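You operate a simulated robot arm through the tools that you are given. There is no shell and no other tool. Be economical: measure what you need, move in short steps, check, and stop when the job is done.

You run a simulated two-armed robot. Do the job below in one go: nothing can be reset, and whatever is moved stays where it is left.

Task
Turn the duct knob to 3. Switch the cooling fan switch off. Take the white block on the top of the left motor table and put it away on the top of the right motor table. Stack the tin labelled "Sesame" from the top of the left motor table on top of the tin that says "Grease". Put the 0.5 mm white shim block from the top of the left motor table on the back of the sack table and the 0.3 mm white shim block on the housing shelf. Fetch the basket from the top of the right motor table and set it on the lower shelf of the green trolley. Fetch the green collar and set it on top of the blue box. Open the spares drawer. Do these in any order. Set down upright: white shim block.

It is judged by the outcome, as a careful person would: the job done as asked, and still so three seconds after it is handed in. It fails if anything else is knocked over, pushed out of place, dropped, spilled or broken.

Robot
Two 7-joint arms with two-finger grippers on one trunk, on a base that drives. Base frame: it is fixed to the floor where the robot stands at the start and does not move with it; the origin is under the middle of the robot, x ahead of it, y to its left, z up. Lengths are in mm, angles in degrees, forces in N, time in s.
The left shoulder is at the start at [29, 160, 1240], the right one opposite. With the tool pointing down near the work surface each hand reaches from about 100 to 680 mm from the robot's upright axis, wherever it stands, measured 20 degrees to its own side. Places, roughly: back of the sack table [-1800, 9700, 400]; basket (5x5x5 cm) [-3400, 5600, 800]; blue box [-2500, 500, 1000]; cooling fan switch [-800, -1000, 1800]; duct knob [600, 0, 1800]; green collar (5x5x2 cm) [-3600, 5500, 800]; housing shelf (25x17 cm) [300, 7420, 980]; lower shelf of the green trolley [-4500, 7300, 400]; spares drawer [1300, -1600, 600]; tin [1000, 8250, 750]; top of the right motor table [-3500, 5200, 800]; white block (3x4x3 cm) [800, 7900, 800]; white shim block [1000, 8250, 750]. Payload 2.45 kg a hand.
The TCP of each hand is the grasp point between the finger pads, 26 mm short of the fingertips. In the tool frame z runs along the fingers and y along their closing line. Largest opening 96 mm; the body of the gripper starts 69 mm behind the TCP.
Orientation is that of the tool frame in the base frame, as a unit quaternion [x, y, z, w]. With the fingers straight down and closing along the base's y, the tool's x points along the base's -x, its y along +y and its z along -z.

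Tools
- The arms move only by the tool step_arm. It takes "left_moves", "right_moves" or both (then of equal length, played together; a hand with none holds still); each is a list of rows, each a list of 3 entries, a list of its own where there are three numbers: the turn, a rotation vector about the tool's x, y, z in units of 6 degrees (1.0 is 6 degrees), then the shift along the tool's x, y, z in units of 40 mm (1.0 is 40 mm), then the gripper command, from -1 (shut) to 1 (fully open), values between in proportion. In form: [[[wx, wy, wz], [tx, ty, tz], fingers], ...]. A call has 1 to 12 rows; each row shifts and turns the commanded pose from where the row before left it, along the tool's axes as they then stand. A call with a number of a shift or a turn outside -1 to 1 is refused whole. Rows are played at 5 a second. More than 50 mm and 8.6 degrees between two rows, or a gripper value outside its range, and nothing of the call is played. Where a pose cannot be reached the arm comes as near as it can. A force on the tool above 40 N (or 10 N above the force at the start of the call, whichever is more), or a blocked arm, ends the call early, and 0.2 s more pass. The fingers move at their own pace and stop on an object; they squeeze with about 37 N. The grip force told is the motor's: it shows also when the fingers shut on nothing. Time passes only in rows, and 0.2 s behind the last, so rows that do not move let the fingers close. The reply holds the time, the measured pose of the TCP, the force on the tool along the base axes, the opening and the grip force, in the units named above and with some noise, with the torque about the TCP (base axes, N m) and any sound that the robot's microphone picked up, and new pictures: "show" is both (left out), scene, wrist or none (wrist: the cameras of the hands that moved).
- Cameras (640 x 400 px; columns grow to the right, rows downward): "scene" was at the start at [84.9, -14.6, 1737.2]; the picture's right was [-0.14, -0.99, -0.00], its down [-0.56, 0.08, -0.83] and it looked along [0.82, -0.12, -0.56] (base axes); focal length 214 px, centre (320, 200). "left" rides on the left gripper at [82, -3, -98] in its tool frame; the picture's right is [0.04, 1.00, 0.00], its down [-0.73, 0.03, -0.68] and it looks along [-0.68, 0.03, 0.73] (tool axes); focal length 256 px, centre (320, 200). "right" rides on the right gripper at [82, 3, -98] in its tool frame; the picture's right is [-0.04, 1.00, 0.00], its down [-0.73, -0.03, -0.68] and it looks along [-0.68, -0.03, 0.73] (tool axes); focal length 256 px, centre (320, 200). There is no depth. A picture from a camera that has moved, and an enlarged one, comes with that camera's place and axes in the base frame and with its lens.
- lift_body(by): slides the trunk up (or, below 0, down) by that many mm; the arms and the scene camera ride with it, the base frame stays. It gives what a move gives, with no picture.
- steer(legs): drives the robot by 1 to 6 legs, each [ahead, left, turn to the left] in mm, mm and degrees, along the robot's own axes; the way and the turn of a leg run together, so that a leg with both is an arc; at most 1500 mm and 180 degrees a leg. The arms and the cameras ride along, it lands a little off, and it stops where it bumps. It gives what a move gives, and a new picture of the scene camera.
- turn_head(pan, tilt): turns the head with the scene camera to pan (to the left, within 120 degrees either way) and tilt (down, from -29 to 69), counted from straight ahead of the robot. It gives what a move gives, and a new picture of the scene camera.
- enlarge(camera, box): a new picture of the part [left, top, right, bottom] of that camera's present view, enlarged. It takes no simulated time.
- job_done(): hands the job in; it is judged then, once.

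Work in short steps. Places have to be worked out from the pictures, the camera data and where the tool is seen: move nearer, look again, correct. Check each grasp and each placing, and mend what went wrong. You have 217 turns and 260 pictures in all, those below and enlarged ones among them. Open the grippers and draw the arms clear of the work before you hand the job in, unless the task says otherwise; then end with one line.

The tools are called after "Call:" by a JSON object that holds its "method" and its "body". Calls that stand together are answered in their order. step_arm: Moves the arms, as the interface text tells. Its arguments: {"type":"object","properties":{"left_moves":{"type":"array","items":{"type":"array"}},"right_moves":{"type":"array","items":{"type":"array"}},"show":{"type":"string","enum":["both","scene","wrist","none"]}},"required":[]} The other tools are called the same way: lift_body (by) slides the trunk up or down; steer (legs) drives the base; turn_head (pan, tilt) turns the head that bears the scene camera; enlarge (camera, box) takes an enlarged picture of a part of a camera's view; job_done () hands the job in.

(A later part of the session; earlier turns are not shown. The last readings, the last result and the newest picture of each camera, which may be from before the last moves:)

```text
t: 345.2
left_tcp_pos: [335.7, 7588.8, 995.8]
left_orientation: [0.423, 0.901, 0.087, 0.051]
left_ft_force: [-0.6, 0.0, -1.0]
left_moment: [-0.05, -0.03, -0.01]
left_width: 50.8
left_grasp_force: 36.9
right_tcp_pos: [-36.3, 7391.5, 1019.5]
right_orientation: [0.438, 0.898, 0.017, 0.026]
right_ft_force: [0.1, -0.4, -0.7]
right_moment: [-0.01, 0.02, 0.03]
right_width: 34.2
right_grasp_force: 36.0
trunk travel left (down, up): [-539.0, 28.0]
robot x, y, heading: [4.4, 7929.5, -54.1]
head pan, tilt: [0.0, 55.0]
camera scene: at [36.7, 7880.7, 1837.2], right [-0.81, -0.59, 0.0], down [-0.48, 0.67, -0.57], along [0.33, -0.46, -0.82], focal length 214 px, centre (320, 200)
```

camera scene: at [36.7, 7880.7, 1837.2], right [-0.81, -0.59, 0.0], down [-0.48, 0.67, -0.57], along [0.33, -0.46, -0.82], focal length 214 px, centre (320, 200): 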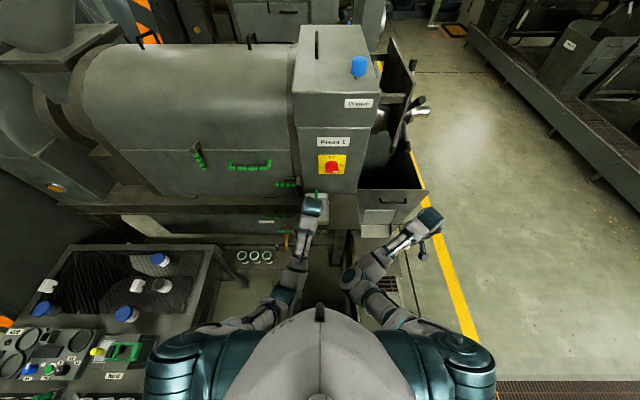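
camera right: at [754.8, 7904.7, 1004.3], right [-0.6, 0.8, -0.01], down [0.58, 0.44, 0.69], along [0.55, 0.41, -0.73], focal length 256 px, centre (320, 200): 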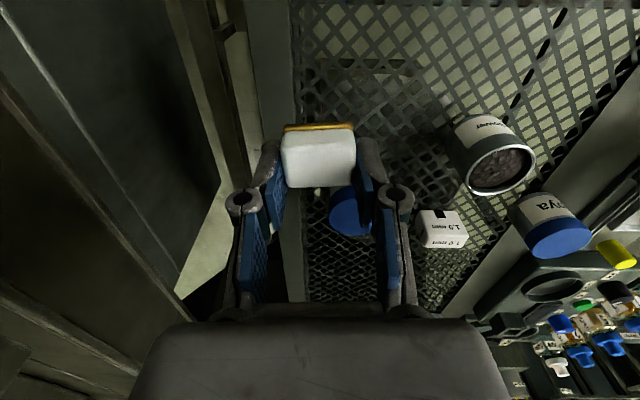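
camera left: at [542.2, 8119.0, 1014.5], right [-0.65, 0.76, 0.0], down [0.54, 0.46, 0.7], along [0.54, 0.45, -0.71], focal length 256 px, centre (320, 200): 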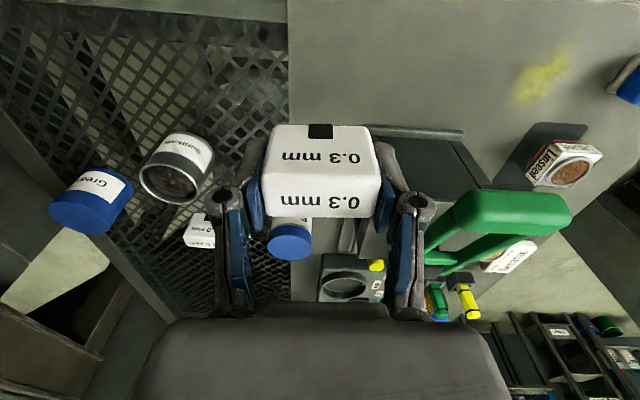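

The shim's lower edge hit the shelf front because it was too low. I back up and inspect the grip.

Call:
{"method": "steer", "body": {"legs": [[-70, 0, 0]]}}

Call:
{"method": "step_arm", "body": {"left_moves": [[[0, 0, 0], [0, 0, 0], -1]], "show": "wrist"}}

```text
t: 346.2
left_tcp_pos: [301.0, 7638.9, 994.3]
left_orientation: [0.42, 0.902, 0.086, 0.051]
left_ft_force: [0.5, -0.4, -0.7]
left_moment: [0.04, 0.05, -0.01]
left_width: 51.0
left_grasp_force: 37.3
right_tcp_pos: [-72.3, 7443.4, 1017.3]
right_orientation: [0.439, 0.898, 0.018, 0.023]
right_ft_force: [0.0, -0.1, -0.7]
right_moment: [-0.04, -0.02, -0.01]
right_width: 34.9
right_grasp_force: 36.6
trunk travel left (down, up): [-539.0, 28.0]
robot x, y, heading: [-37.7, 7982.9, -54.4]
head pan, tilt: [0.0, 55.0]
camera scene: at [5.9, 7929.1, 1836.8], right [-0.81, -0.59, 0.0], down [-0.48, 0.67, -0.57], along [0.33, -0.46, -0.82], focal length 214 px, centre (320, 200)
```

scene: 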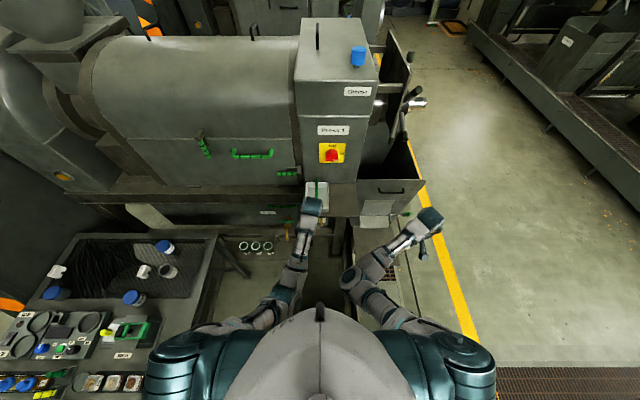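

```text
t: 346.6
left_tcp_pos: [294.1, 7644.2, 999.8]
left_orientation: [0.421, 0.901, 0.084, 0.057]
left_ft_force: [-0.6, -0.9, -0.6]
left_moment: [0.03, -0.05, 0.01]
left_width: 51.2
left_grasp_force: 37.0
right_tcp_pos: [-79.8, 7449.8, 1021.0]
right_orientation: [0.438, 0.898, 0.017, 0.028]
right_ft_force: [-0.4, 0.4, -0.4]
right_moment: [-0.01, -0.03, 0.01]
right_width: 35.0
right_grasp_force: 37.1
trunk travel left (down, up): [-539.0, 28.0]
robot x, y, heading: [-40.0, 7985.2, -54.1]
head pan, tilt: [0.0, 55.0]
camera left: at [222.1, 7694.7, 1093.3], right [0.72, 0.66, 0.2], down [0.37, -0.62, 0.69], along [0.58, -0.43, -0.69], focal length 256 px, centre (320, 200)
```

left: 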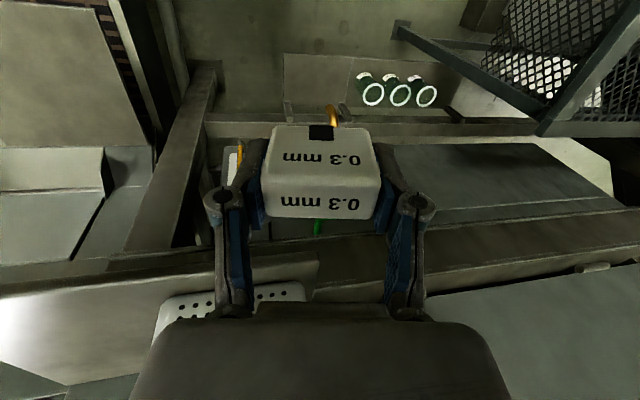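

The shim is still held well. I turn 21° right for a better left-arm angle, lift the trunk the last bit, and look.

Call:
{"method": "steer", "body": {"legs": [[0, 0, -21]]}}

Call:
{"method": "lift_body", "body": {"by": 27}}

Call:
{"method": "step_arm", "body": {"left_moves": [[[0, 0, 0], [-0.5, 0, -0.5], -1], [[0, 0, 0], [-0.3, 0, -0.8], -1], [[0, 0, 0], [0, 0, 0], -1]], "show": "wrist"}}

```text
t: 348.2
left_tcp_pos: [195.4, 7602.1, 993.0]
left_orientation: [0.557, 0.816, 0.11, 0.103]
left_ft_force: [0.2, 0.6, -0.3]
left_moment: [0.01, 0.05, 0.03]
left_width: 51.0
left_grasp_force: 37.0
right_tcp_pos: [-261.8, 7545.2, 1009.1]
right_orientation: [0.592, 0.804, 0.024, 0.042]
right_ft_force: [0.6, 1.1, -1.1]
right_moment: [-0.05, -0.03, -0.02]
right_width: 34.7
right_grasp_force: 36.8
trunk travel left (down, up): [-539.0, 28.0]
robot x, y, heading: [3.0, 8041.3, -74.4]
head pan, tilt: [0.0, 55.0]
stopped in leg 1: the robot was blocked; the commanded pose is now the measured one
camera scene: at [28.4, 7984.7, 1837.5], right [-0.96, -0.27, 0.01], down [-0.22, 0.79, -0.57], along [0.15, -0.55, -0.82], focal length 214 px, centre (320, 200)
```

scene: 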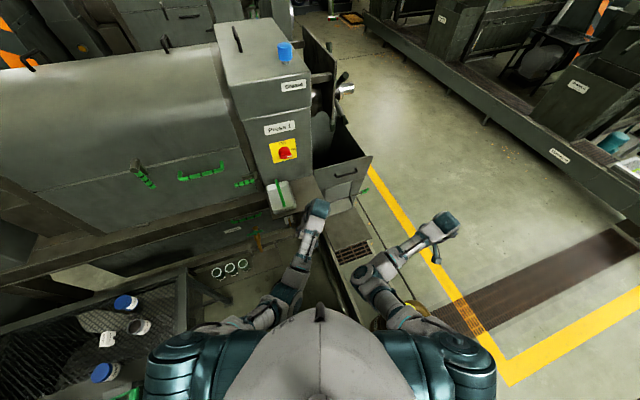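

```text
t: 349.0
left_tcp_pos: [229.4, 7610.4, 1010.0]
left_orientation: [0.546, 0.819, 0.132, 0.115]
left_ft_force: [-0.6, 0.0, -0.4]
left_moment: [-0.02, -0.01, -0.02]
left_width: 51.2
left_grasp_force: 37.2
right_tcp_pos: [-257.9, 7546.1, 1038.7]
right_orientation: [0.592, 0.804, 0.023, 0.043]
right_ft_force: [0.7, -1.3, -0.4]
right_moment: [-0.03, 0.0, -0.01]
right_width: 35.0
right_grasp_force: 36.9
trunk travel left (down, up): [-566.0, 1.0]
robot x, y, heading: [1.0, 8037.7, -74.4]
head pan, tilt: [0.0, 55.0]
```

```text
t: 349.8
left_tcp_pos: [213.4, 7556.4, 1050.6]
left_orientation: [0.553, 0.819, 0.114, 0.105]
left_ft_force: [0.3, 0.6, -0.7]
left_moment: [-0.02, 0.0, -0.02]
left_width: 51.2
left_grasp_force: 36.6
left hand out of reach, approached as far as the arm can: row 1, 2
right_tcp_pos: [-259.7, 7547.8, 1038.0]
right_orientation: [0.592, 0.804, 0.022, 0.043]
right_ft_force: [0.2, 0.5, -0.3]
right_moment: [0.02, 0.03, -0.03]
right_width: 35.1
right_grasp_force: 36.8
trunk travel left (down, up): [-566.0, 1.0]
robot x, y, heading: [0.5, 8038.1, -74.7]
head pan, tilt: [0.0, 55.0]
camera left: at [151.4, 7625.8, 1139.1], right [0.87, 0.4, 0.3], down [0.09, -0.72, 0.69], along [0.49, -0.57, -0.66], focal length 256 px, centre (320, 200)
```

left: 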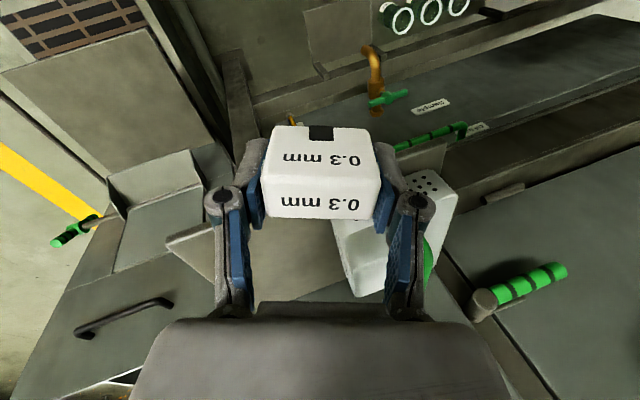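

Call:
{"method": "step_arm", "body": {"left_moves": [[[0.99, 0.15, 0], [-0.6, 0, 0], -1], [[0.99, 0.15, 0], [-0.6, 0, 0], -1], [[0.99, 0.15, 0], [-0.5, 0, 0], -1], [[0, 0, 0], [0, 0, 0], -1], [[0, 0, 0], [0, 0, 0], -1]], "show": "wrist"}}

```text
t: 351.0
left_tcp_pos: [216.4, 7492.7, 1053.4]
left_orientation: [0.567, 0.824, -0.01, -0.013]
left_ft_force: [-0.9, 0.0, -0.7]
left_moment: [-0.04, 0.02, 0.01]
left_width: 51.0
left_grasp_force: 37.1
right_tcp_pos: [-259.8, 7545.4, 1038.7]
right_orientation: [0.592, 0.805, 0.022, 0.042]
right_ft_force: [0.3, 0.6, -1.0]
right_moment: [0.01, 0.01, -0.01]
right_width: 35.0
right_grasp_force: 36.9
trunk travel left (down, up): [-566.0, 1.0]
robot x, y, heading: [2.9, 8039.9, -74.6]
head pan, tilt: [0.0, 55.0]
camera left: at [187.6, 7569.4, 1153.0], right [0.92, 0.39, -0.03], down [0.31, -0.67, 0.67], along [0.24, -0.63, -0.74], focal length 256 px, centre (320, 200)
```

left: 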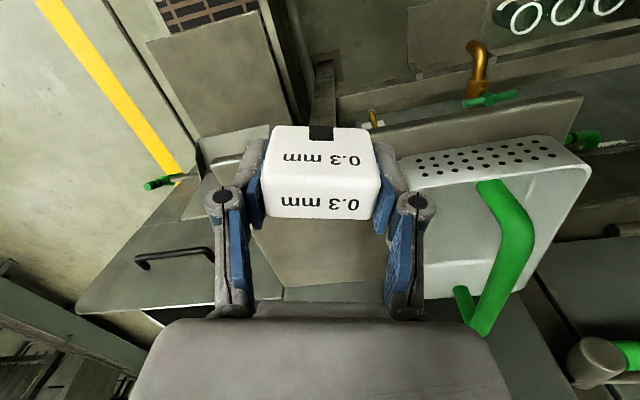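

The hand is level, over the shelf's front edge. I move the base ahead 95 mm so the shim is over the free half.

Call:
{"method": "steer", "body": {"legs": [[95, 0, 0]]}}

Call:
{"method": "step_arm", "body": {"left_moves": [[[0, 0, 0], [0, 0, 0], -1]], "show": "wrist"}}

```text
t: 352.1
left_tcp_pos: [254.0, 7427.4, 1059.5]
left_orientation: [0.561, 0.828, -0.007, -0.005]
left_ft_force: [-0.9, -1.2, -0.5]
left_moment: [0.11, -0.04, -0.03]
left_width: 51.0
left_grasp_force: 37.3
right_tcp_pos: [-222.4, 7473.4, 1039.6]
right_orientation: [0.585, 0.809, 0.027, 0.05]
right_ft_force: [0.5, 1.0, 1.0]
right_moment: [-0.03, 0.01, 0.01]
right_width: 35.0
right_grasp_force: 36.5
trunk travel left (down, up): [-566.0, 1.0]
robot x, y, heading: [46.4, 7969.7, -73.5]
head pan, tilt: [0.0, 55.0]
camera scene: at [81.5, 7927.7, 1867.2], right [-0.96, -0.28, 0.01], down [-0.24, 0.78, -0.57], along [0.15, -0.55, -0.82], focal length 214 px, centre (320, 200)
```

scene: 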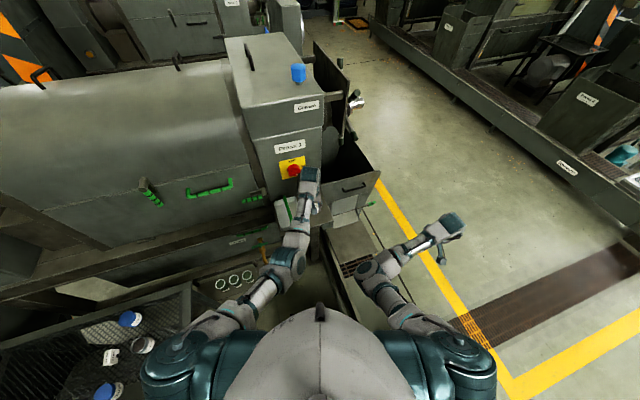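

```text
t: 352.5
left_tcp_pos: [247.2, 7424.8, 1058.8]
left_orientation: [0.56, 0.828, -0.003, -0.002]
left_ft_force: [0.2, 1.2, -1.6]
left_moment: [-0.01, 0.0, -0.01]
left_width: 50.9
left_grasp_force: 37.2
right_tcp_pos: [-229.9, 7469.4, 1032.7]
right_orientation: [0.585, 0.809, 0.031, 0.053]
right_ft_force: [0.1, 0.3, -0.9]
right_moment: [-0.06, 0.05, 0.02]
right_width: 35.2
right_grasp_force: 36.8
trunk travel left (down, up): [-566.0, 1.0]
robot x, y, heading: [45.0, 7966.0, -73.6]
head pan, tilt: [0.0, 55.0]
camera left: at [214.4, 7500.7, 1156.6], right [0.91, 0.41, -0.01], down [0.31, -0.67, 0.68], along [0.27, -0.62, -0.73], focal length 256 px, centre (320, 200)
```

left: 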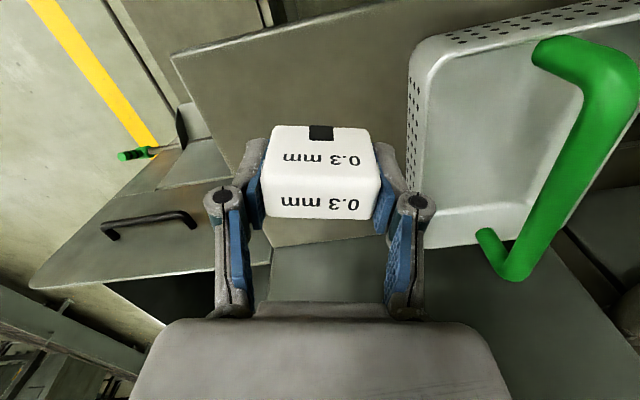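

The landing spot is clear of tray and edges. I descend in small steps.

Call:
{"method": "step_arm", "body": {"left_moves": [[[0, 0, 0], [0, 0, 0.4], -1], [[0, 0, 0], [0, 0, 0.4], -1], [[0, 0, 0], [0, 0, 0.12], -1], [[0, 0, 0], [0, 0, 0.12], -1], [[0, 0, 0], [0, 0, 0], -1]], "show": "wrist"}}

```text
t: 353.7
left_tcp_pos: [243.2, 7425.5, 1016.5]
left_orientation: [0.561, 0.828, -0.002, -0.001]
left_ft_force: [1.4, -0.3, 12.4]
left_moment: [-0.01, -0.27, -0.01]
left_width: 50.9
left_grasp_force: 36.5
right_tcp_pos: [-233.5, 7469.1, 1032.6]
right_orientation: [0.586, 0.808, 0.032, 0.052]
right_ft_force: [-0.7, -0.1, -1.1]
right_moment: [0.0, 0.02, 0.03]
right_width: 35.0
right_grasp_force: 37.1
trunk travel left (down, up): [-566.0, 1.0]
robot x, y, heading: [40.4, 7970.6, -73.4]
head pan, tilt: [0.0, 55.0]
camera left: at [210.1, 7501.2, 1115.7], right [0.91, 0.41, -0.01], down [0.3, -0.67, 0.68], along [0.27, -0.62, -0.73], focal length 256 px, centre (320, 200)
```

left: 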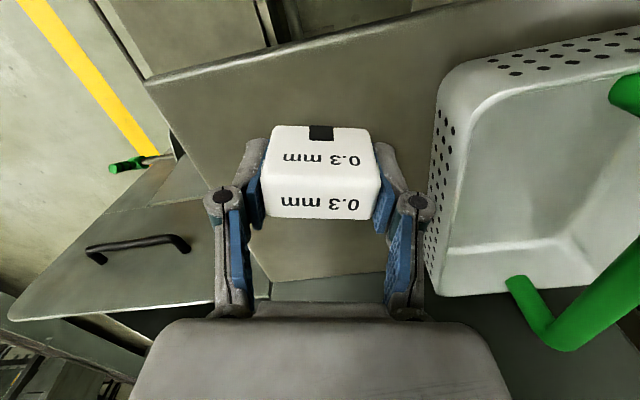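

Contact at 12 N. I release to a modest opening and lift straight up.

Call:
{"method": "step_arm", "body": {"left_moves": [[[0, 0, 0], [0, 0, 0], 0.15], [[0, 0, 0], [0, 0, 0], 0.35], [[0, 0, 0], [0, 0, -0.3], 0.35], [[0, 0, 0], [0, 0, -0.7], 0.35], [[0, 0, 0], [0, 0, -0.7], 0.35], [[0, 0, 0], [0, 0, 0], 0.35]], "show": "wrist"}}

```text
t: 355.1
left_tcp_pos: [243.8, 7424.3, 1086.4]
left_orientation: [0.56, 0.828, -0.002, -0.002]
left_ft_force: [0.3, 0.3, 0.8]
left_moment: [0.01, 0.0, 0.0]
left_width: 64.9
left_grasp_force: 0.1
right_tcp_pos: [-232.6, 7468.0, 1030.3]
right_orientation: [0.585, 0.808, 0.032, 0.053]
right_ft_force: [0.1, 0.4, -0.7]
right_moment: [-0.02, -0.01, -0.03]
right_width: 34.7
right_grasp_force: 37.1
trunk travel left (down, up): [-566.0, 1.0]
robot x, y, heading: [42.8, 7969.1, -73.6]
head pan, tilt: [0.0, 55.0]
camera left: at [210.8, 7499.5, 1184.8], right [0.91, 0.41, -0.01], down [0.3, -0.67, 0.68], along [0.27, -0.62, -0.74], focal length 256 px, centre (320, 200)
```

left: 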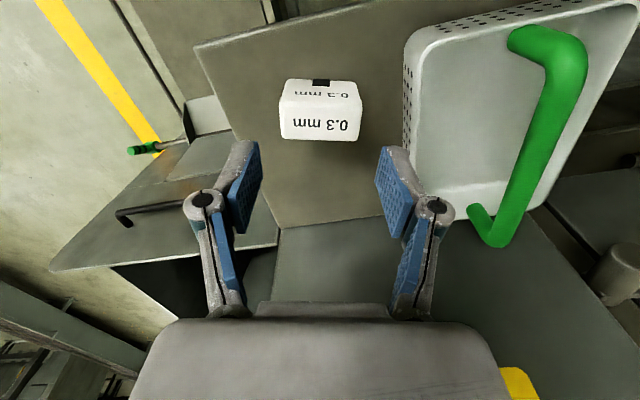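

The 0.3 mm shim stands upright on the housing shelf. Next I back out and drive around to the table's far left side for the far shim.

Call:
{"method": "steer", "body": {"legs": [[-860, 0, 0], [0, 0, 100], [1400, 0, 0], [0, 0, -76]]}}

```text
t: 373.7
left_tcp_pos: [1523.1, 8911.6, 1082.5]
left_orientation: [0.399, 0.917, -0.004, -0.004]
left_ft_force: [0.3, 0.4, 0.2]
left_moment: [0.01, 0.03, 0.01]
left_width: 64.7
left_grasp_force: 0.1
right_tcp_pos: [1063.1, 8780.8, 1032.0]
right_orientation: [0.427, 0.902, 0.04, 0.043]
right_ft_force: [-0.3, -0.3, -0.3]
right_moment: [-0.01, 0.01, 0.01]
right_width: 34.9
right_grasp_force: 36.7
trunk travel left (down, up): [-566.0, 1.0]
robot x, y, heading: [1141.2, 9349.8, -52.2]
head pan, tilt: [0.0, 55.0]
camera scene: at [1181.8, 9306.7, 1864.0], right [-0.79, -0.61, 0.0], down [-0.5, 0.65, -0.57], along [0.35, -0.45, -0.82], focal length 214 px, centre (320, 200)
```

scene: 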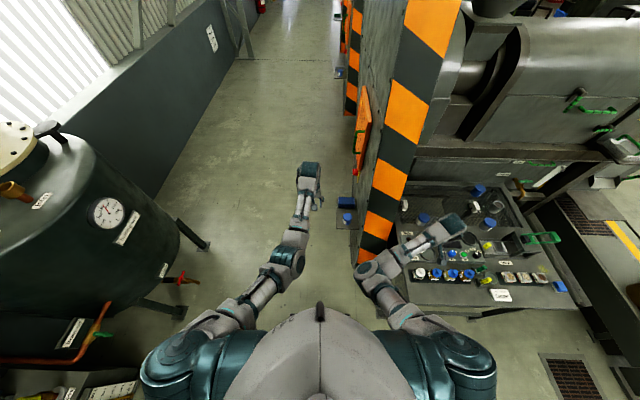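

Call:
{"method": "turn_head", "body": {"pan": -35, "tilt": 42}}

Call:
{"method": "enlarge", "body": {"camera": "scene", "box": [180, 130, 400, 290]}}

```text
t: 374.7
left_tcp_pos: [1519.6, 8912.2, 1087.1]
left_orientation: [0.398, 0.917, -0.003, 0.0]
left_ft_force: [0.2, 0.0, 0.4]
left_moment: [0.0, -0.01, 0.02]
left_width: 64.8
left_grasp_force: 0.1
right_tcp_pos: [1059.6, 8782.3, 1030.7]
right_orientation: [0.426, 0.903, 0.04, 0.047]
right_ft_force: [-0.3, -0.3, -0.9]
right_moment: [0.0, 0.01, -0.01]
right_width: 34.7
right_grasp_force: 37.4
trunk travel left (down, up): [-566.0, 1.0]
robot x, y, heading: [1141.1, 9350.6, -52.7]
head pan, tilt: [-35.0, 42.0]
camera scene: at [1136.8, 9277.5, 1881.9], right [-1.0, -0.05, 0.0], down [-0.03, 0.67, -0.74], along [0.03, -0.74, -0.67], focal length 214 px, centre (320, 200)
```

scene: 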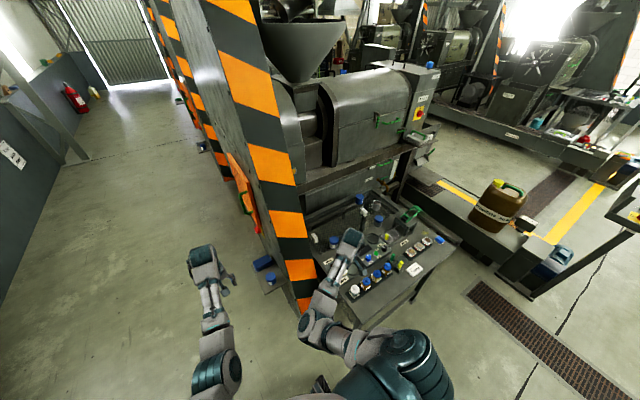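

```text
2.50 times, centred on (290, 210) of scene
camera zoom: at [1136.8, 9277.5, 1881.9], right [-1.0, -0.05, 0.0], down [-0.03, 0.67, -0.74], along [0.03, -0.74, -0.67], focal length 536 px, centre (395, 175)
```

zoom: 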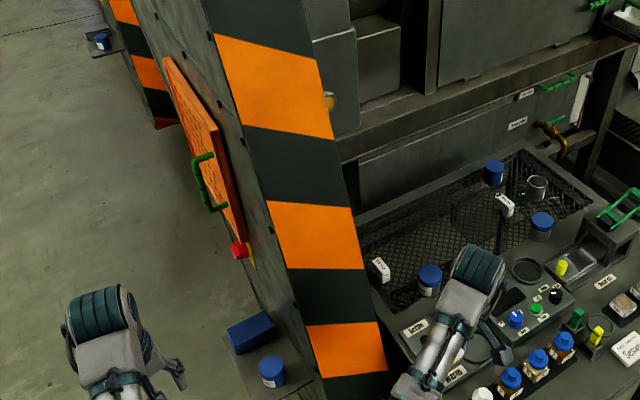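

The guard blocks the table's left side, so I'll reach from the front with the trunk lowered. I move there and raise the right hand so it stays clear when the trunk drops.

Call:
{"method": "step_arm", "body": {"right_moves": [[[0, 0, 0], [-0.5, 0, -0.8], -1], [[0, 0, 0], [-0.5, 0, -0.8], -1], [[0, 0, 0], [-0.3, 0, -0.9], -1], [[0, 0, 0], [0, 0, -0.9], -1], [[0, 0, 0], [0, 0, -0.9], -1], [[0, 0, 0], [0, 0, -0.9], -1], [[0, 0, 0], [0, 0, 0], -1]], "show": "none"}}

Call:
{"method": "steer", "body": {"legs": [[-180, -635, 0]]}}

Call:
{"method": "turn_head", "body": {"pan": 0, "tilt": 45}}

```text
t: 376.3
left_tcp_pos: [1518.9, 8910.1, 1087.3]
left_orientation: [0.399, 0.917, -0.001, -0.001]
left_ft_force: [-0.3, 0.7, 0.9]
left_moment: [-0.01, 0.0, 0.02]
left_width: 64.9
left_grasp_force: 0.0
right_tcp_pos: [1067.3, 8735.6, 1239.9]
right_orientation: [0.427, 0.902, 0.042, 0.048]
right_ft_force: [0.2, 0.4, -0.1]
right_moment: [0.02, -0.02, -0.01]
right_width: 34.9
right_grasp_force: 36.9
trunk travel left (down, up): [-566.0, 1.0]
robot x, y, heading: [1140.0, 9345.9, -52.4]
head pan, tilt: [-35.0, 42.0]
```

```text
t: 380.0
left_tcp_pos: [913.7, 8662.4, 1087.0]
left_orientation: [0.384, 0.923, -0.002, 0.001]
left_ft_force: [0.9, 0.1, -0.2]
left_moment: [-0.01, 0.0, -0.02]
left_width: 64.9
left_grasp_force: 0.1
right_tcp_pos: [468.7, 8472.0, 1239.6]
right_orientation: [0.413, 0.909, 0.042, 0.047]
right_ft_force: [-0.2, 0.1, -0.4]
right_moment: [-0.02, 0.02, 0.02]
right_width: 35.1
right_grasp_force: 37.3
trunk travel left (down, up): [-566.0, 1.0]
robot x, y, heading: [519.9, 9088.5, -50.5]
head pan, tilt: [-35.0, 42.0]
camera scene: at [519.1, 9012.3, 1881.7], right [-1.0, -0.08, 0.0], down [-0.05, 0.67, -0.74], along [0.06, -0.74, -0.67], focal length 214 px, centre (320, 200)
```

scene: 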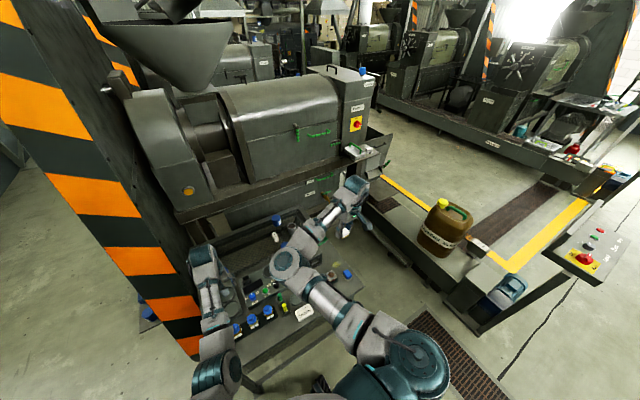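

```text
t: 381.1
left_tcp_pos: [911.8, 8666.0, 1088.0]
left_orientation: [0.384, 0.923, -0.003, 0.002]
left_ft_force: [-0.5, 0.4, -0.6]
left_moment: [0.0, 0.01, -0.01]
left_width: 64.8
left_grasp_force: 0.1
right_tcp_pos: [464.2, 8476.9, 1240.4]
right_orientation: [0.412, 0.909, 0.042, 0.049]
right_ft_force: [0.0, -0.3, -0.7]
right_moment: [-0.01, -0.02, -0.01]
right_width: 34.8
right_grasp_force: 37.2
trunk travel left (down, up): [-566.0, 1.0]
robot x, y, heading: [523.3, 9088.8, -50.4]
head pan, tilt: [0.0, 45.0]
camera scene: at [563.2, 9033.8, 1877.5], right [-0.77, -0.64, 0.0], down [-0.45, 0.55, -0.7], along [0.45, -0.54, -0.71], focal length 214 px, centre (320, 200)
```

scene: 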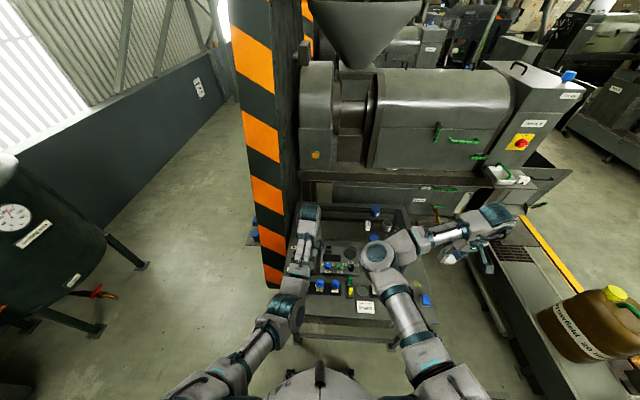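

I raise the left hand, lower the trunk 250 mm, square the heading and close in a little.

Call:
{"method": "step_arm", "body": {"left_moves": [[[0, 0, 0], [-0.4, 0, -0.9], 0.35], [[0, 0, 0], [-0.4, 0, -0.9], 0.35], [[0, 0, 0], [-0.4, 0, -0.9], 0.35], [[0, 0, 0], [-0.4, 0, -0.9], 0.35], [[0, 0, 0], [0, 0, 0], 0.35]], "show": "none"}}

Call:
{"method": "lift_body", "body": {"by": -250}}

Call:
{"method": "steer", "body": {"legs": [[70, 20, -3]]}}

```text
t: 382.2
left_tcp_pos: [955.2, 8620.7, 1233.2]
left_orientation: [0.384, 0.923, -0.002, 0.001]
left_ft_force: [0.5, 0.3, 0.6]
left_moment: [0.03, 0.0, 0.0]
left_width: 64.7
left_grasp_force: 0.1
right_tcp_pos: [466.0, 8475.4, 1241.2]
right_orientation: [0.413, 0.909, 0.042, 0.049]
right_ft_force: [-0.6, 0.7, -0.7]
right_moment: [0.02, 0.02, -0.04]
right_width: 34.7
right_grasp_force: 37.5
trunk travel left (down, up): [-566.0, 1.0]
robot x, y, heading: [522.5, 9088.3, -50.6]
head pan, tilt: [0.0, 45.0]
```

```text
t: 384.8
left_tcp_pos: [957.2, 8618.4, 981.4]
left_orientation: [0.384, 0.923, -0.001, 0.0]
left_ft_force: [-0.3, 0.8, 0.4]
left_moment: [0.01, -0.01, 0.01]
left_width: 64.8
left_grasp_force: 0.1
right_tcp_pos: [466.4, 8476.7, 991.5]
right_orientation: [0.412, 0.909, 0.041, 0.048]
right_ft_force: [0.8, 0.2, -1.1]
right_moment: [0.0, -0.01, 0.0]
right_width: 34.6
right_grasp_force: 36.6
trunk travel left (down, up): [-316.0, 251.0]
robot x, y, heading: [519.8, 9088.5, -50.5]
head pan, tilt: [0.0, 45.0]
```

```text
t: 385.9
left_tcp_pos: [986.6, 8548.9, 980.5]
left_orientation: [0.408, 0.913, 0.001, 0.0]
left_ft_force: [0.2, -0.7, -0.6]
left_moment: [0.01, -0.02, 0.03]
left_width: 64.9
left_grasp_force: 0.1
right_tcp_pos: [487.8, 8432.8, 988.8]
right_orientation: [0.436, 0.898, 0.043, 0.05]
right_ft_force: [0.6, -0.9, -1.1]
right_moment: [0.0, 0.05, 0.02]
right_width: 34.7
right_grasp_force: 38.1
trunk travel left (down, up): [-316.0, 251.0]
robot x, y, heading: [582.1, 9044.3, -53.4]
head pan, tilt: [0.0, 45.0]
camera scene: at [636.5, 8950.3, 1627.8], right [-0.8, -0.59, -0.01], down [-0.42, 0.57, -0.7], along [0.42, -0.56, -0.71], focal length 214 px, centre (320, 200)
```

scene: 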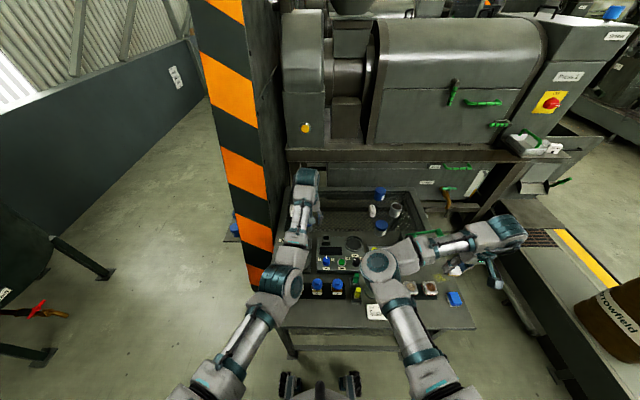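

The shim is about 866 mm ahead of the axis, so I pitch the left tool forward about 36° and extend toward it.

Call:
{"method": "step_arm", "body": {"left_moves": [[[0, -1, 0], [-0.6, 0.6, 0], 0.75], [[0, -1, 0], [-0.6, 0.6, 0], 0.75], [[0, -1, 0], [-0.5, 0.6, 0.1], 0.75], [[0, -1, 0], [-0.5, 0.6, 0.2], 0.75], [[0, -1, 0], [-0.5, 0.3, 0.3], 0.75], [[0, -1, 0], [-0.3, 0, 0.3], 0.75], [[0, 0, 0], [0, 0, 0], 0.75]], "show": "wrist"}}

```text
t: 387.5
left_tcp_pos: [1153.9, 8530.8, 978.5]
left_orientation: [0.388, 0.868, -0.13, 0.282]
left_ft_force: [0.2, 0.3, 0.5]
left_moment: [-0.01, 0.01, -0.01]
left_width: 84.0
left_grasp_force: 0.1
right_tcp_pos: [491.9, 8438.6, 993.1]
right_orientation: [0.435, 0.898, 0.039, 0.05]
right_ft_force: [1.1, -0.1, -0.8]
right_moment: [-0.03, 0.02, -0.02]
right_width: 34.9
right_grasp_force: 37.3
trunk travel left (down, up): [-316.0, 251.0]
robot x, y, heading: [583.0, 9042.9, -53.5]
head pan, tilt: [0.0, 45.0]
camera left: at [1069.9, 8621.5, 1008.8], right [0.72, 0.69, -0.03], down [0.15, -0.12, 0.98], along [0.67, -0.71, -0.19], focal length 256 px, centre (320, 200)
```

left: 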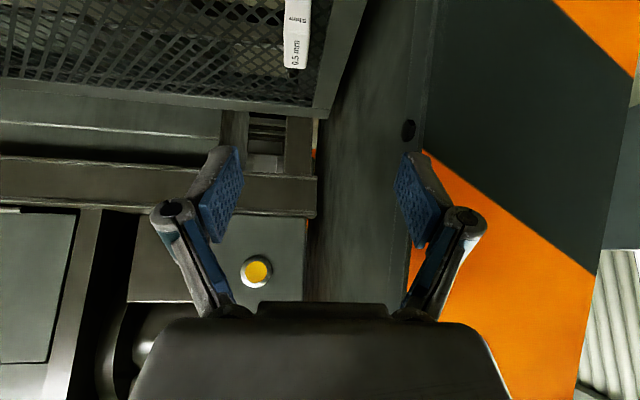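

The 0.5 mm shim is confirmed, narrow side across my fingers. I narrow the opening and approach along the tool axis.

Call:
{"method": "step_arm", "body": {"left_moves": [[[0, 0, 0], [-0.09, -0.11, 0.84], 0.05], [[0, 0, 0], [-0.09, -0.11, 0.84], 0.05], [[0, 0, 0], [-0.09, -0.11, 0.84], 0.05], [[0, 0, 0], [-0.09, -0.11, 0.84], 0.05], [[0, 0, 0], [0, 0, 0], 0.05]], "show": "both"}}

```text
t: 388.7
left_tcp_pos: [1184.1, 8483.9, 886.6]
left_orientation: [0.387, 0.868, -0.127, 0.284]
left_ft_force: [-0.1, -0.2, -0.2]
left_moment: [0.01, -0.03, -0.01]
left_width: 50.3
left_grasp_force: 0.0
left hand out of reach, approached as far as the arm can: row 3, 4
right_tcp_pos: [489.8, 8436.8, 991.2]
right_orientation: [0.437, 0.897, 0.04, 0.051]
right_ft_force: [0.6, -0.3, -1.0]
right_moment: [0.03, 0.01, 0.0]
right_width: 34.9
right_grasp_force: 37.3
trunk travel left (down, up): [-316.0, 251.0]
robot x, y, heading: [581.8, 9047.3, -53.6]
head pan, tilt: [0.0, 45.0]
camera scene: at [642.9, 8952.8, 1627.6], right [-0.8, -0.59, 0.0], down [-0.42, 0.57, -0.7], along [0.42, -0.56, -0.71], focal length 214 px, centre (320, 200)
camera left: at [1100.4, 8575.3, 917.9], right [0.72, 0.69, -0.03], down [0.15, -0.12, 0.98], along [0.67, -0.71, -0.19], focal length 256 px, centre (320, 200)
```

scene: 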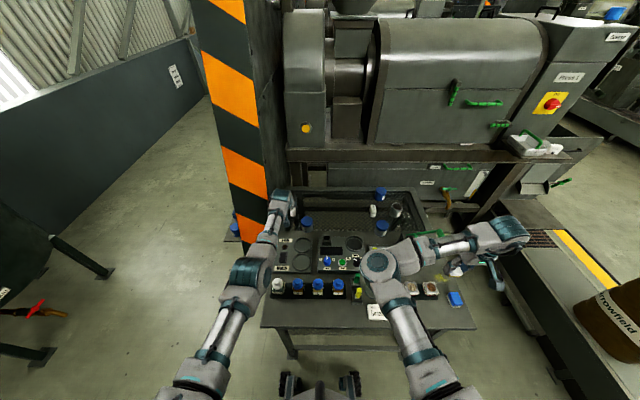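
left: 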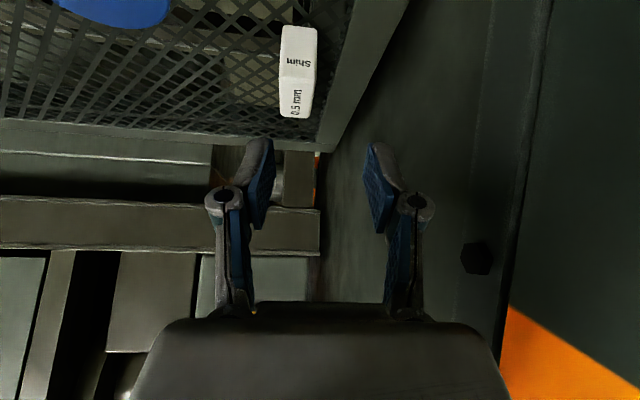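

The arm is at its reach limit and the base still has ~100 mm to the table, so I creep forward 60 mm.

Call:
{"method": "steer", "body": {"legs": [[60, 0, 0]]}}

Call:
{"method": "step_arm", "body": {"left_moves": [[[0, 0, 0], [0, 0, 0], 0.05]], "show": "wrist"}}

```text
t: 389.6
left_tcp_pos: [1218.7, 8438.8, 886.5]
left_orientation: [0.388, 0.868, -0.128, 0.282]
left_ft_force: [0.5, 0.9, -0.2]
left_moment: [0.04, -0.03, -0.01]
left_width: 50.6
left_grasp_force: 0.0
right_tcp_pos: [525.1, 8390.9, 994.6]
right_orientation: [0.436, 0.898, 0.039, 0.052]
right_ft_force: [0.3, -0.4, -0.8]
right_moment: [0.04, 0.02, -0.02]
right_width: 35.0
right_grasp_force: 37.0
trunk travel left (down, up): [-316.0, 251.0]
robot x, y, heading: [616.1, 8993.8, -53.9]
head pan, tilt: [0.0, 45.0]
camera scene: at [676.8, 8908.3, 1627.9], right [-0.8, -0.59, 0.0], down [-0.42, 0.57, -0.7], along [0.42, -0.57, -0.71], focal length 214 px, centre (320, 200)
```

scene: 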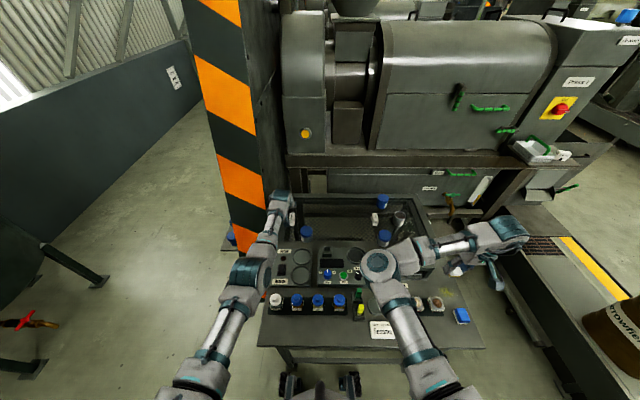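

```text
t: 390.0
left_tcp_pos: [1219.2, 8438.6, 889.5]
left_orientation: [0.388, 0.867, -0.13, 0.284]
left_ft_force: [0.0, 0.5, 0.4]
left_moment: [-0.02, 0.0, -0.01]
left_width: 50.4
left_grasp_force: 0.0
right_tcp_pos: [521.7, 8395.6, 995.2]
right_orientation: [0.436, 0.898, 0.038, 0.054]
right_ft_force: [-0.6, 1.2, -0.7]
right_moment: [-0.03, 0.0, 0.01]
right_width: 35.1
right_grasp_force: 37.0
trunk travel left (down, up): [-316.0, 251.0]
robot x, y, heading: [614.2, 8996.6, -54.0]
head pan, tilt: [0.0, 45.0]
camera left: at [1134.8, 8529.5, 920.7], right [0.72, 0.69, -0.03], down [0.15, -0.12, 0.98], along [0.67, -0.72, -0.19], focal length 256 px, centre (320, 200)
```

left: 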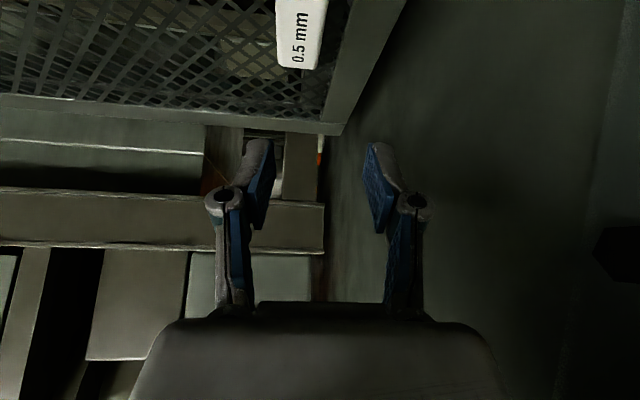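

Call:
{"method": "step_arm", "body": {"left_moves": [[[0, 0, 0], [0.46, -0.12, 0.62], 0.05], [[0, 0, 0], [0.46, -0.1, 0.62], 0.05], [[0, 0, 0], [0, 0, 0], 0.05]], "show": "wrist"}}

```text
t: 390.8
left_tcp_pos: [1208.9, 8441.9, 827.6]
left_orientation: [0.389, 0.867, -0.129, 0.284]
left_ft_force: [0.5, -0.7, 0.7]
left_moment: [0.01, 0.0, -0.01]
left_width: 50.4
left_grasp_force: 0.1
left hand out of reach, approached as far as the arm can: row 1, 2
right_tcp_pos: [522.7, 8393.9, 994.4]
right_orientation: [0.436, 0.897, 0.039, 0.053]
right_ft_force: [-0.1, 0.5, -1.8]
right_moment: [-0.01, 0.0, 0.0]
right_width: 34.8
right_grasp_force: 37.2
trunk travel left (down, up): [-316.0, 251.0]
robot x, y, heading: [615.6, 8998.1, -53.5]
head pan, tilt: [0.0, 45.0]
camera left: at [1124.1, 8533.2, 858.3], right [0.72, 0.69, -0.03], down [0.15, -0.12, 0.98], along [0.67, -0.71, -0.19], focal length 256 px, centre (320, 200)
```

left: 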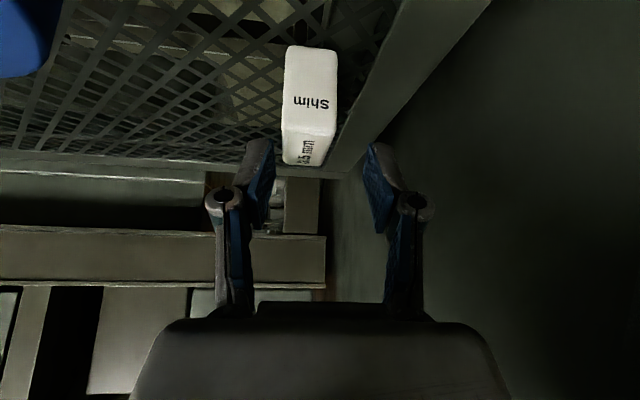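

I'm aligned within a few mm. The arm is at its limit, so I lower the trunk 38 mm to bring the fingers down around the shim.

Call:
{"method": "lift_body", "body": {"by": -38}}

Call:
{"method": "step_arm", "body": {"left_moves": [[[0, 0, 0], [0, -0.12, 0], 0.05], [[0, 0, 0], [0, 0, 0], 0.05]], "show": "wrist"}}

```text
t: 391.7
left_tcp_pos: [1208.2, 8444.8, 791.4]
left_orientation: [0.387, 0.867, -0.129, 0.285]
left_ft_force: [-0.6, -0.3, 0.1]
left_moment: [0.0, 0.01, 0.02]
left_width: 50.2
left_grasp_force: 0.1
right_tcp_pos: [522.9, 8393.5, 957.0]
right_orientation: [0.436, 0.897, 0.039, 0.053]
right_ft_force: [-0.2, 0.5, -0.4]
right_moment: [-0.03, 0.02, 0.05]
right_width: 35.0
right_grasp_force: 37.1
trunk travel left (down, up): [-278.0, 289.0]
robot x, y, heading: [618.1, 8998.5, -53.4]
head pan, tilt: [0.0, 45.0]
```

```text
t: 392.3
left_tcp_pos: [1204.8, 8441.7, 791.7]
left_orientation: [0.387, 0.867, -0.129, 0.284]
left_ft_force: [-0.5, -0.3, 0.7]
left_moment: [0.01, 0.0, -0.02]
left_width: 50.4
left_grasp_force: 0.1
right_tcp_pos: [523.3, 8393.1, 956.7]
right_orientation: [0.437, 0.897, 0.04, 0.052]
right_ft_force: [0.1, -0.6, -1.0]
right_moment: [0.01, -0.02, 0.02]
right_width: 34.9
right_grasp_force: 37.3
trunk travel left (down, up): [-278.0, 289.0]
robot x, y, heading: [617.2, 8997.6, -53.6]
head pan, tilt: [0.0, 45.0]
camera left: at [1119.8, 8533.0, 822.2], right [0.72, 0.69, -0.03], down [0.15, -0.12, 0.98], along [0.67, -0.71, -0.19], focal length 256 px, centre (320, 200)
```

left: 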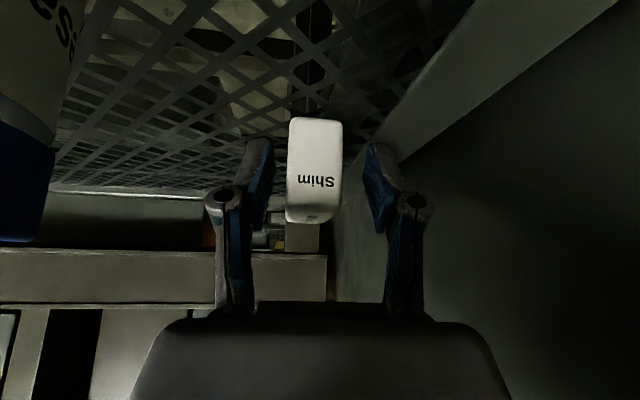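

Call:
{"method": "steer", "body": {"legs": [[14, 0, 0]]}}

Call:
{"method": "step_arm", "body": {"left_moves": [[[0, 0, 0], [0, 0, 0], 0.0], [[0, 0, 0], [0, 0, 0], -0.5], [[0, 0, 0], [0, 0, 0], -1], [[0, 0, 0], [0, 0, 0], -1], [[0, 0, 0], [0, 0, 0], -1]], "show": "wrist"}}

```text
t: 393.0
left_tcp_pos: [1211.3, 8431.1, 792.3]
left_orientation: [0.388, 0.867, -0.129, 0.284]
left_ft_force: [0.3, 0.8, 0.3]
left_moment: [0.0, -0.01, -0.01]
left_width: 50.2
left_grasp_force: 0.0
right_tcp_pos: [530.8, 8382.9, 956.5]
right_orientation: [0.436, 0.898, 0.039, 0.053]
right_ft_force: [-0.9, 0.2, -0.4]
right_moment: [0.01, 0.02, -0.01]
right_width: 34.9
right_grasp_force: 36.9
trunk travel left (down, up): [-278.0, 289.0]
robot x, y, heading: [624.5, 8984.6, -53.4]
head pan, tilt: [0.0, 45.0]
camera scene: at [698.4, 8880.7, 1589.4], right [-0.8, -0.59, 0.0], down [-0.42, 0.57, -0.7], along [0.42, -0.57, -0.71], focal length 214 px, centre (320, 200)
```

scene: 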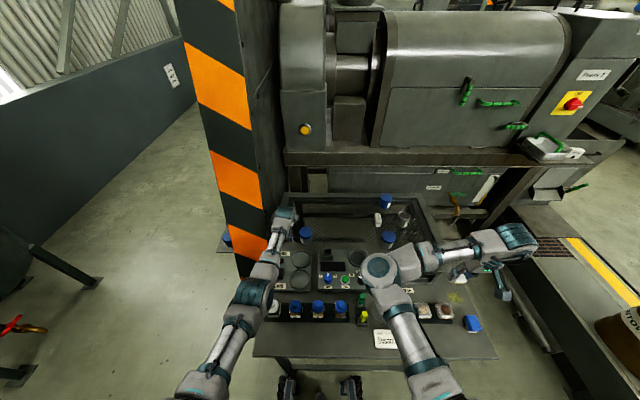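

```text
t: 394.2
left_tcp_pos: [1210.6, 8432.0, 795.7]
left_orientation: [0.388, 0.867, -0.13, 0.286]
left_ft_force: [0.1, -0.5, 1.4]
left_moment: [0.0, -0.04, 0.01]
left_width: 24.9
left_grasp_force: 37.0
right_tcp_pos: [528.6, 8385.3, 958.5]
right_orientation: [0.437, 0.897, 0.039, 0.055]
right_ft_force: [-0.6, -0.1, -1.0]
right_moment: [-0.01, -0.02, -0.01]
right_width: 34.9
right_grasp_force: 37.1
trunk travel left (down, up): [-278.0, 289.0]
robot x, y, heading: [624.6, 8983.4, -53.5]
head pan, tilt: [0.0, 45.0]
camera left: at [1127.0, 8522.6, 824.9], right [0.72, 0.69, -0.03], down [0.15, -0.11, 0.98], along [0.67, -0.72, -0.18], focal length 256 px, centre (320, 200)
```

left: 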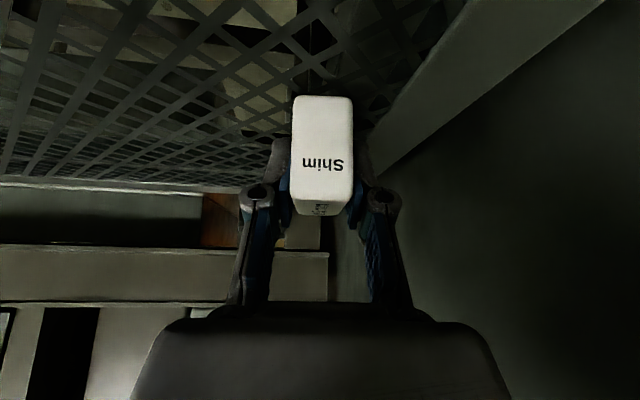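

Gripped (24.9 mm). I raise straight up with the trunk and check.

Call:
{"method": "lift_body", "body": {"by": 180}}

Call:
{"method": "step_arm", "body": {"left_moves": [[[0, 0, 0], [0, 0, 0], -1]], "show": "wrist"}}

```text
t: 396.2
left_tcp_pos: [1215.0, 8426.3, 1004.8]
left_orientation: [0.384, 0.861, -0.139, 0.302]
left_ft_force: [-1.3, 0.7, -0.3]
left_moment: [0.01, 0.03, 0.0]
left_width: 25.0
left_grasp_force: 37.1
right_tcp_pos: [529.9, 8384.1, 1138.2]
right_orientation: [0.436, 0.897, 0.037, 0.054]
right_ft_force: [-0.2, 0.3, -0.3]
right_moment: [0.0, 0.01, -0.03]
right_width: 35.0
right_grasp_force: 37.3
trunk travel left (down, up): [-458.0, 109.0]
robot x, y, heading: [625.0, 8985.2, -53.8]
head pan, tilt: [0.0, 45.0]
```

```text
t: 396.6
left_tcp_pos: [1215.1, 8427.4, 1005.6]
left_orientation: [0.384, 0.861, -0.141, 0.303]
left_ft_force: [-0.1, -0.3, -0.8]
left_moment: [-0.02, 0.0, 0.03]
left_width: 25.0
left_grasp_force: 36.8
right_tcp_pos: [530.1, 8384.2, 1137.3]
right_orientation: [0.437, 0.897, 0.038, 0.054]
right_ft_force: [0.5, 0.9, -1.0]
right_moment: [0.01, 0.01, 0.02]
right_width: 34.8
right_grasp_force: 37.0
trunk travel left (down, up): [-458.0, 109.0]
robot x, y, heading: [623.2, 8982.2, -53.5]
head pan, tilt: [0.0, 45.0]
camera left: at [1129.7, 8518.3, 1031.5], right [0.72, 0.69, -0.03], down [0.12, -0.08, 0.99], along [0.68, -0.72, -0.15], focal length 256 px, centre (320, 200)
```

left: 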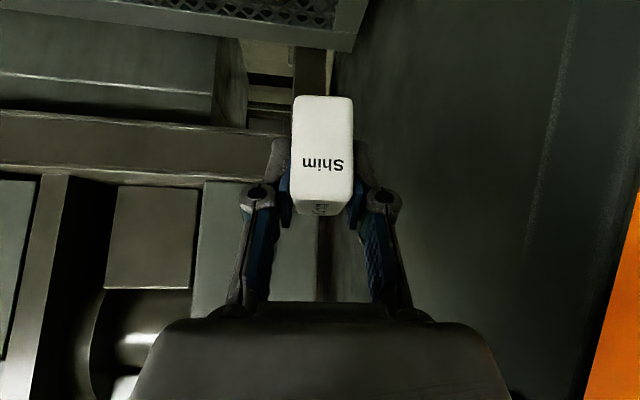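

The 0.5 mm shim is held. I back straight out and drive to the sack table to view it.

Call:
{"method": "steer", "body": {"legs": [[-480, 0, 0], [0, 0, -120], [1300, 0, 0], [0, 0, -50]]}}

Call:
{"method": "turn_head", "body": {"pan": 0, "tilt": 40}}

```text
t: 403.9
left_tcp_pos: [-430.2, 9059.0, 1004.9]
left_orientation: [0.931, 0.153, -0.329, 0.05]
left_ft_force: [0.2, 1.0, -1.4]
left_moment: [0.04, 0.02, -0.02]
left_width: 25.0
left_grasp_force: 37.4
right_tcp_pos: [-186.8, 9699.4, 1140.5]
right_orientation: [0.988, 0.136, -0.028, 0.066]
right_ft_force: [-32.7, -10.0, -7.8]
right_moment: [0.65, -2.48, 0.5]
right_width: 34.9
right_grasp_force: 37.2
trunk travel left (down, up): [-458.0, 109.0]
robot x, y, heading: [330.3, 9384.5, -166.8]
head pan, tilt: [0.0, 45.0]
stopped in leg 2: the force on the tool passed its limit at 74 N (the readings are from after the stop); the commanded pose is now the measured one
camera scene: at [239.8, 9363.4, 1768.6], right [-0.23, 0.97, 0.0], down [0.7, 0.16, -0.7], along [-0.68, -0.16, -0.72], focal length 214 px, centre (320, 200)
```

scene: 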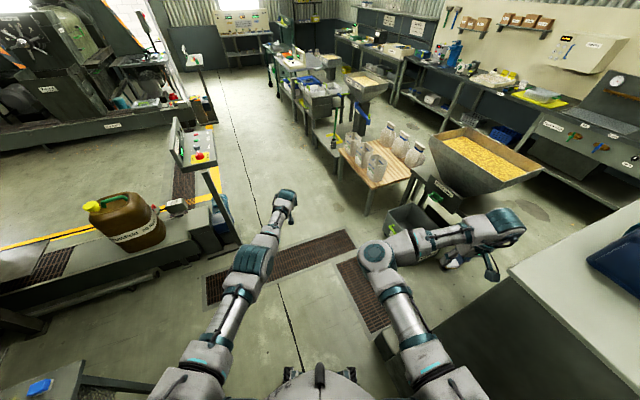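

```text
t: 404.6
left_tcp_pos: [-431.8, 9060.0, 1003.8]
left_orientation: [0.93, 0.152, -0.33, 0.049]
left_ft_force: [-0.8, -0.3, -0.7]
left_moment: [0.02, -0.01, 0.04]
left_width: 25.0
left_grasp_force: 36.8
right_tcp_pos: [-186.9, 9700.3, 1141.2]
right_orientation: [0.988, 0.136, -0.029, 0.065]
right_ft_force: [-49.3, -16.8, -12.1]
right_moment: [1.04, -3.52, 0.66]
right_width: 34.5
right_grasp_force: 36.4
trunk travel left (down, up): [-458.0, 109.0]
robot x, y, heading: [330.9, 9382.9, -166.7]
head pan, tilt: [0.0, 40.0]
camera scene: at [233.0, 9361.1, 1775.7], right [-0.23, 0.97, 0.0], down [0.64, 0.15, -0.75], along [-0.73, -0.17, -0.66], focal length 214 px, centre (320, 200)
```

scene: 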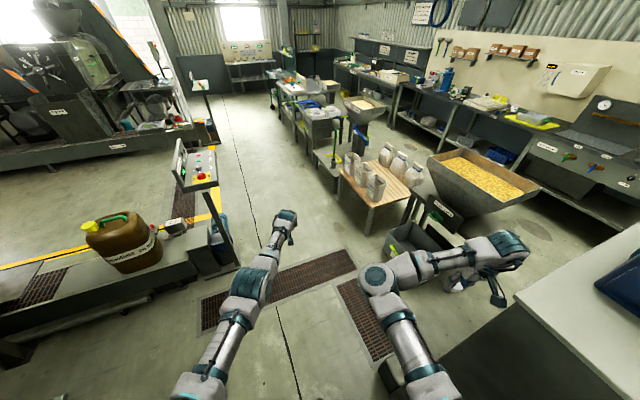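

The right hand brushed the tall cabinet. I ease away forward-left and continue turning there.

Call:
{"method": "steer", "body": {"legs": [[150, 200, 0]]}}

Call:
{"method": "step_arm", "body": {"right_moves": [[[0, 0, 0], [0, 0, 0], -1]], "show": "wrist"}}

```text
t: 406.4
left_tcp_pos: [-521.3, 8839.8, 1012.8]
left_orientation: [0.93, 0.149, -0.333, 0.049]
left_ft_force: [0.4, -0.3, -0.2]
left_moment: [0.0, 0.01, 0.02]
left_width: 25.1
left_grasp_force: 36.9
right_tcp_pos: [-274.9, 9478.6, 1146.3]
right_orientation: [0.989, 0.13, -0.033, 0.064]
right_ft_force: [-0.5, -0.9, -0.7]
right_moment: [-0.01, 0.02, 0.02]
right_width: 34.9
right_grasp_force: 37.4
trunk travel left (down, up): [-458.0, 109.0]
robot x, y, heading: [231.1, 9154.4, -167.1]
head pan, tilt: [0.0, 40.0]
camera scene: at [155.4, 9140.2, 1777.0], right [-0.22, 0.98, 0.0], down [0.63, 0.14, -0.76], along [-0.74, -0.17, -0.65], focal length 214 px, centre (320, 200)
```

scene: 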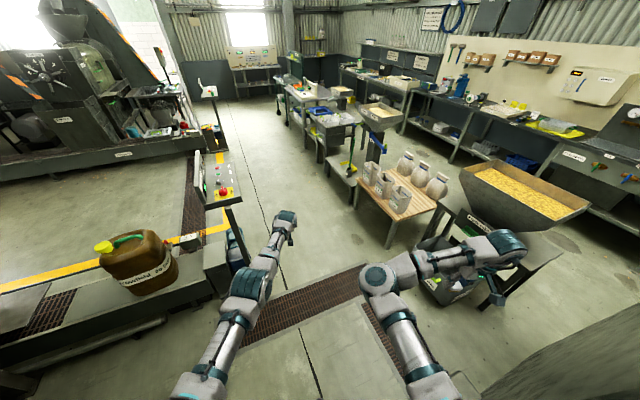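

```text
t: 406.8
left_tcp_pos: [-524.0, 8841.1, 1014.3]
left_orientation: [0.929, 0.148, -0.334, 0.049]
left_ft_force: [-0.9, 0.3, -0.5]
left_moment: [0.03, -0.03, -0.02]
left_width: 24.9
left_grasp_force: 36.7
right_tcp_pos: [-273.3, 9480.4, 1145.8]
right_orientation: [0.989, 0.13, -0.033, 0.065]
right_ft_force: [0.5, -0.1, -0.1]
right_moment: [0.01, 0.03, 0.02]
right_width: 35.0
right_grasp_force: 37.3
trunk travel left (down, up): [-458.0, 109.0]
robot x, y, heading: [226.9, 9154.6, -167.2]
head pan, tilt: [0.0, 40.0]
camera right: at [-189.0, 9512.9, 1238.4], right [0.22, -0.97, 0.12], down [-0.68, -0.06, 0.73], along [-0.7, -0.25, -0.67], focal length 256 px, centre (320, 200)
```

right: 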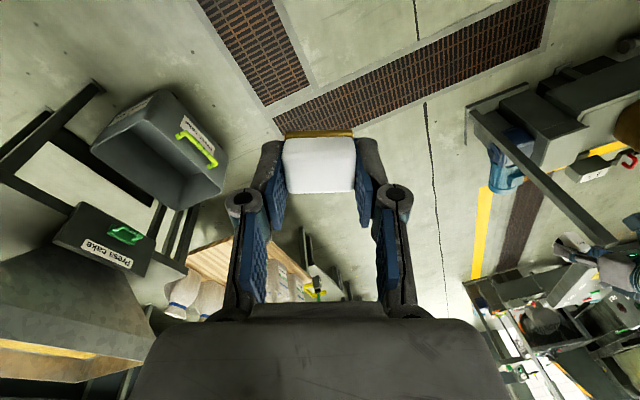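

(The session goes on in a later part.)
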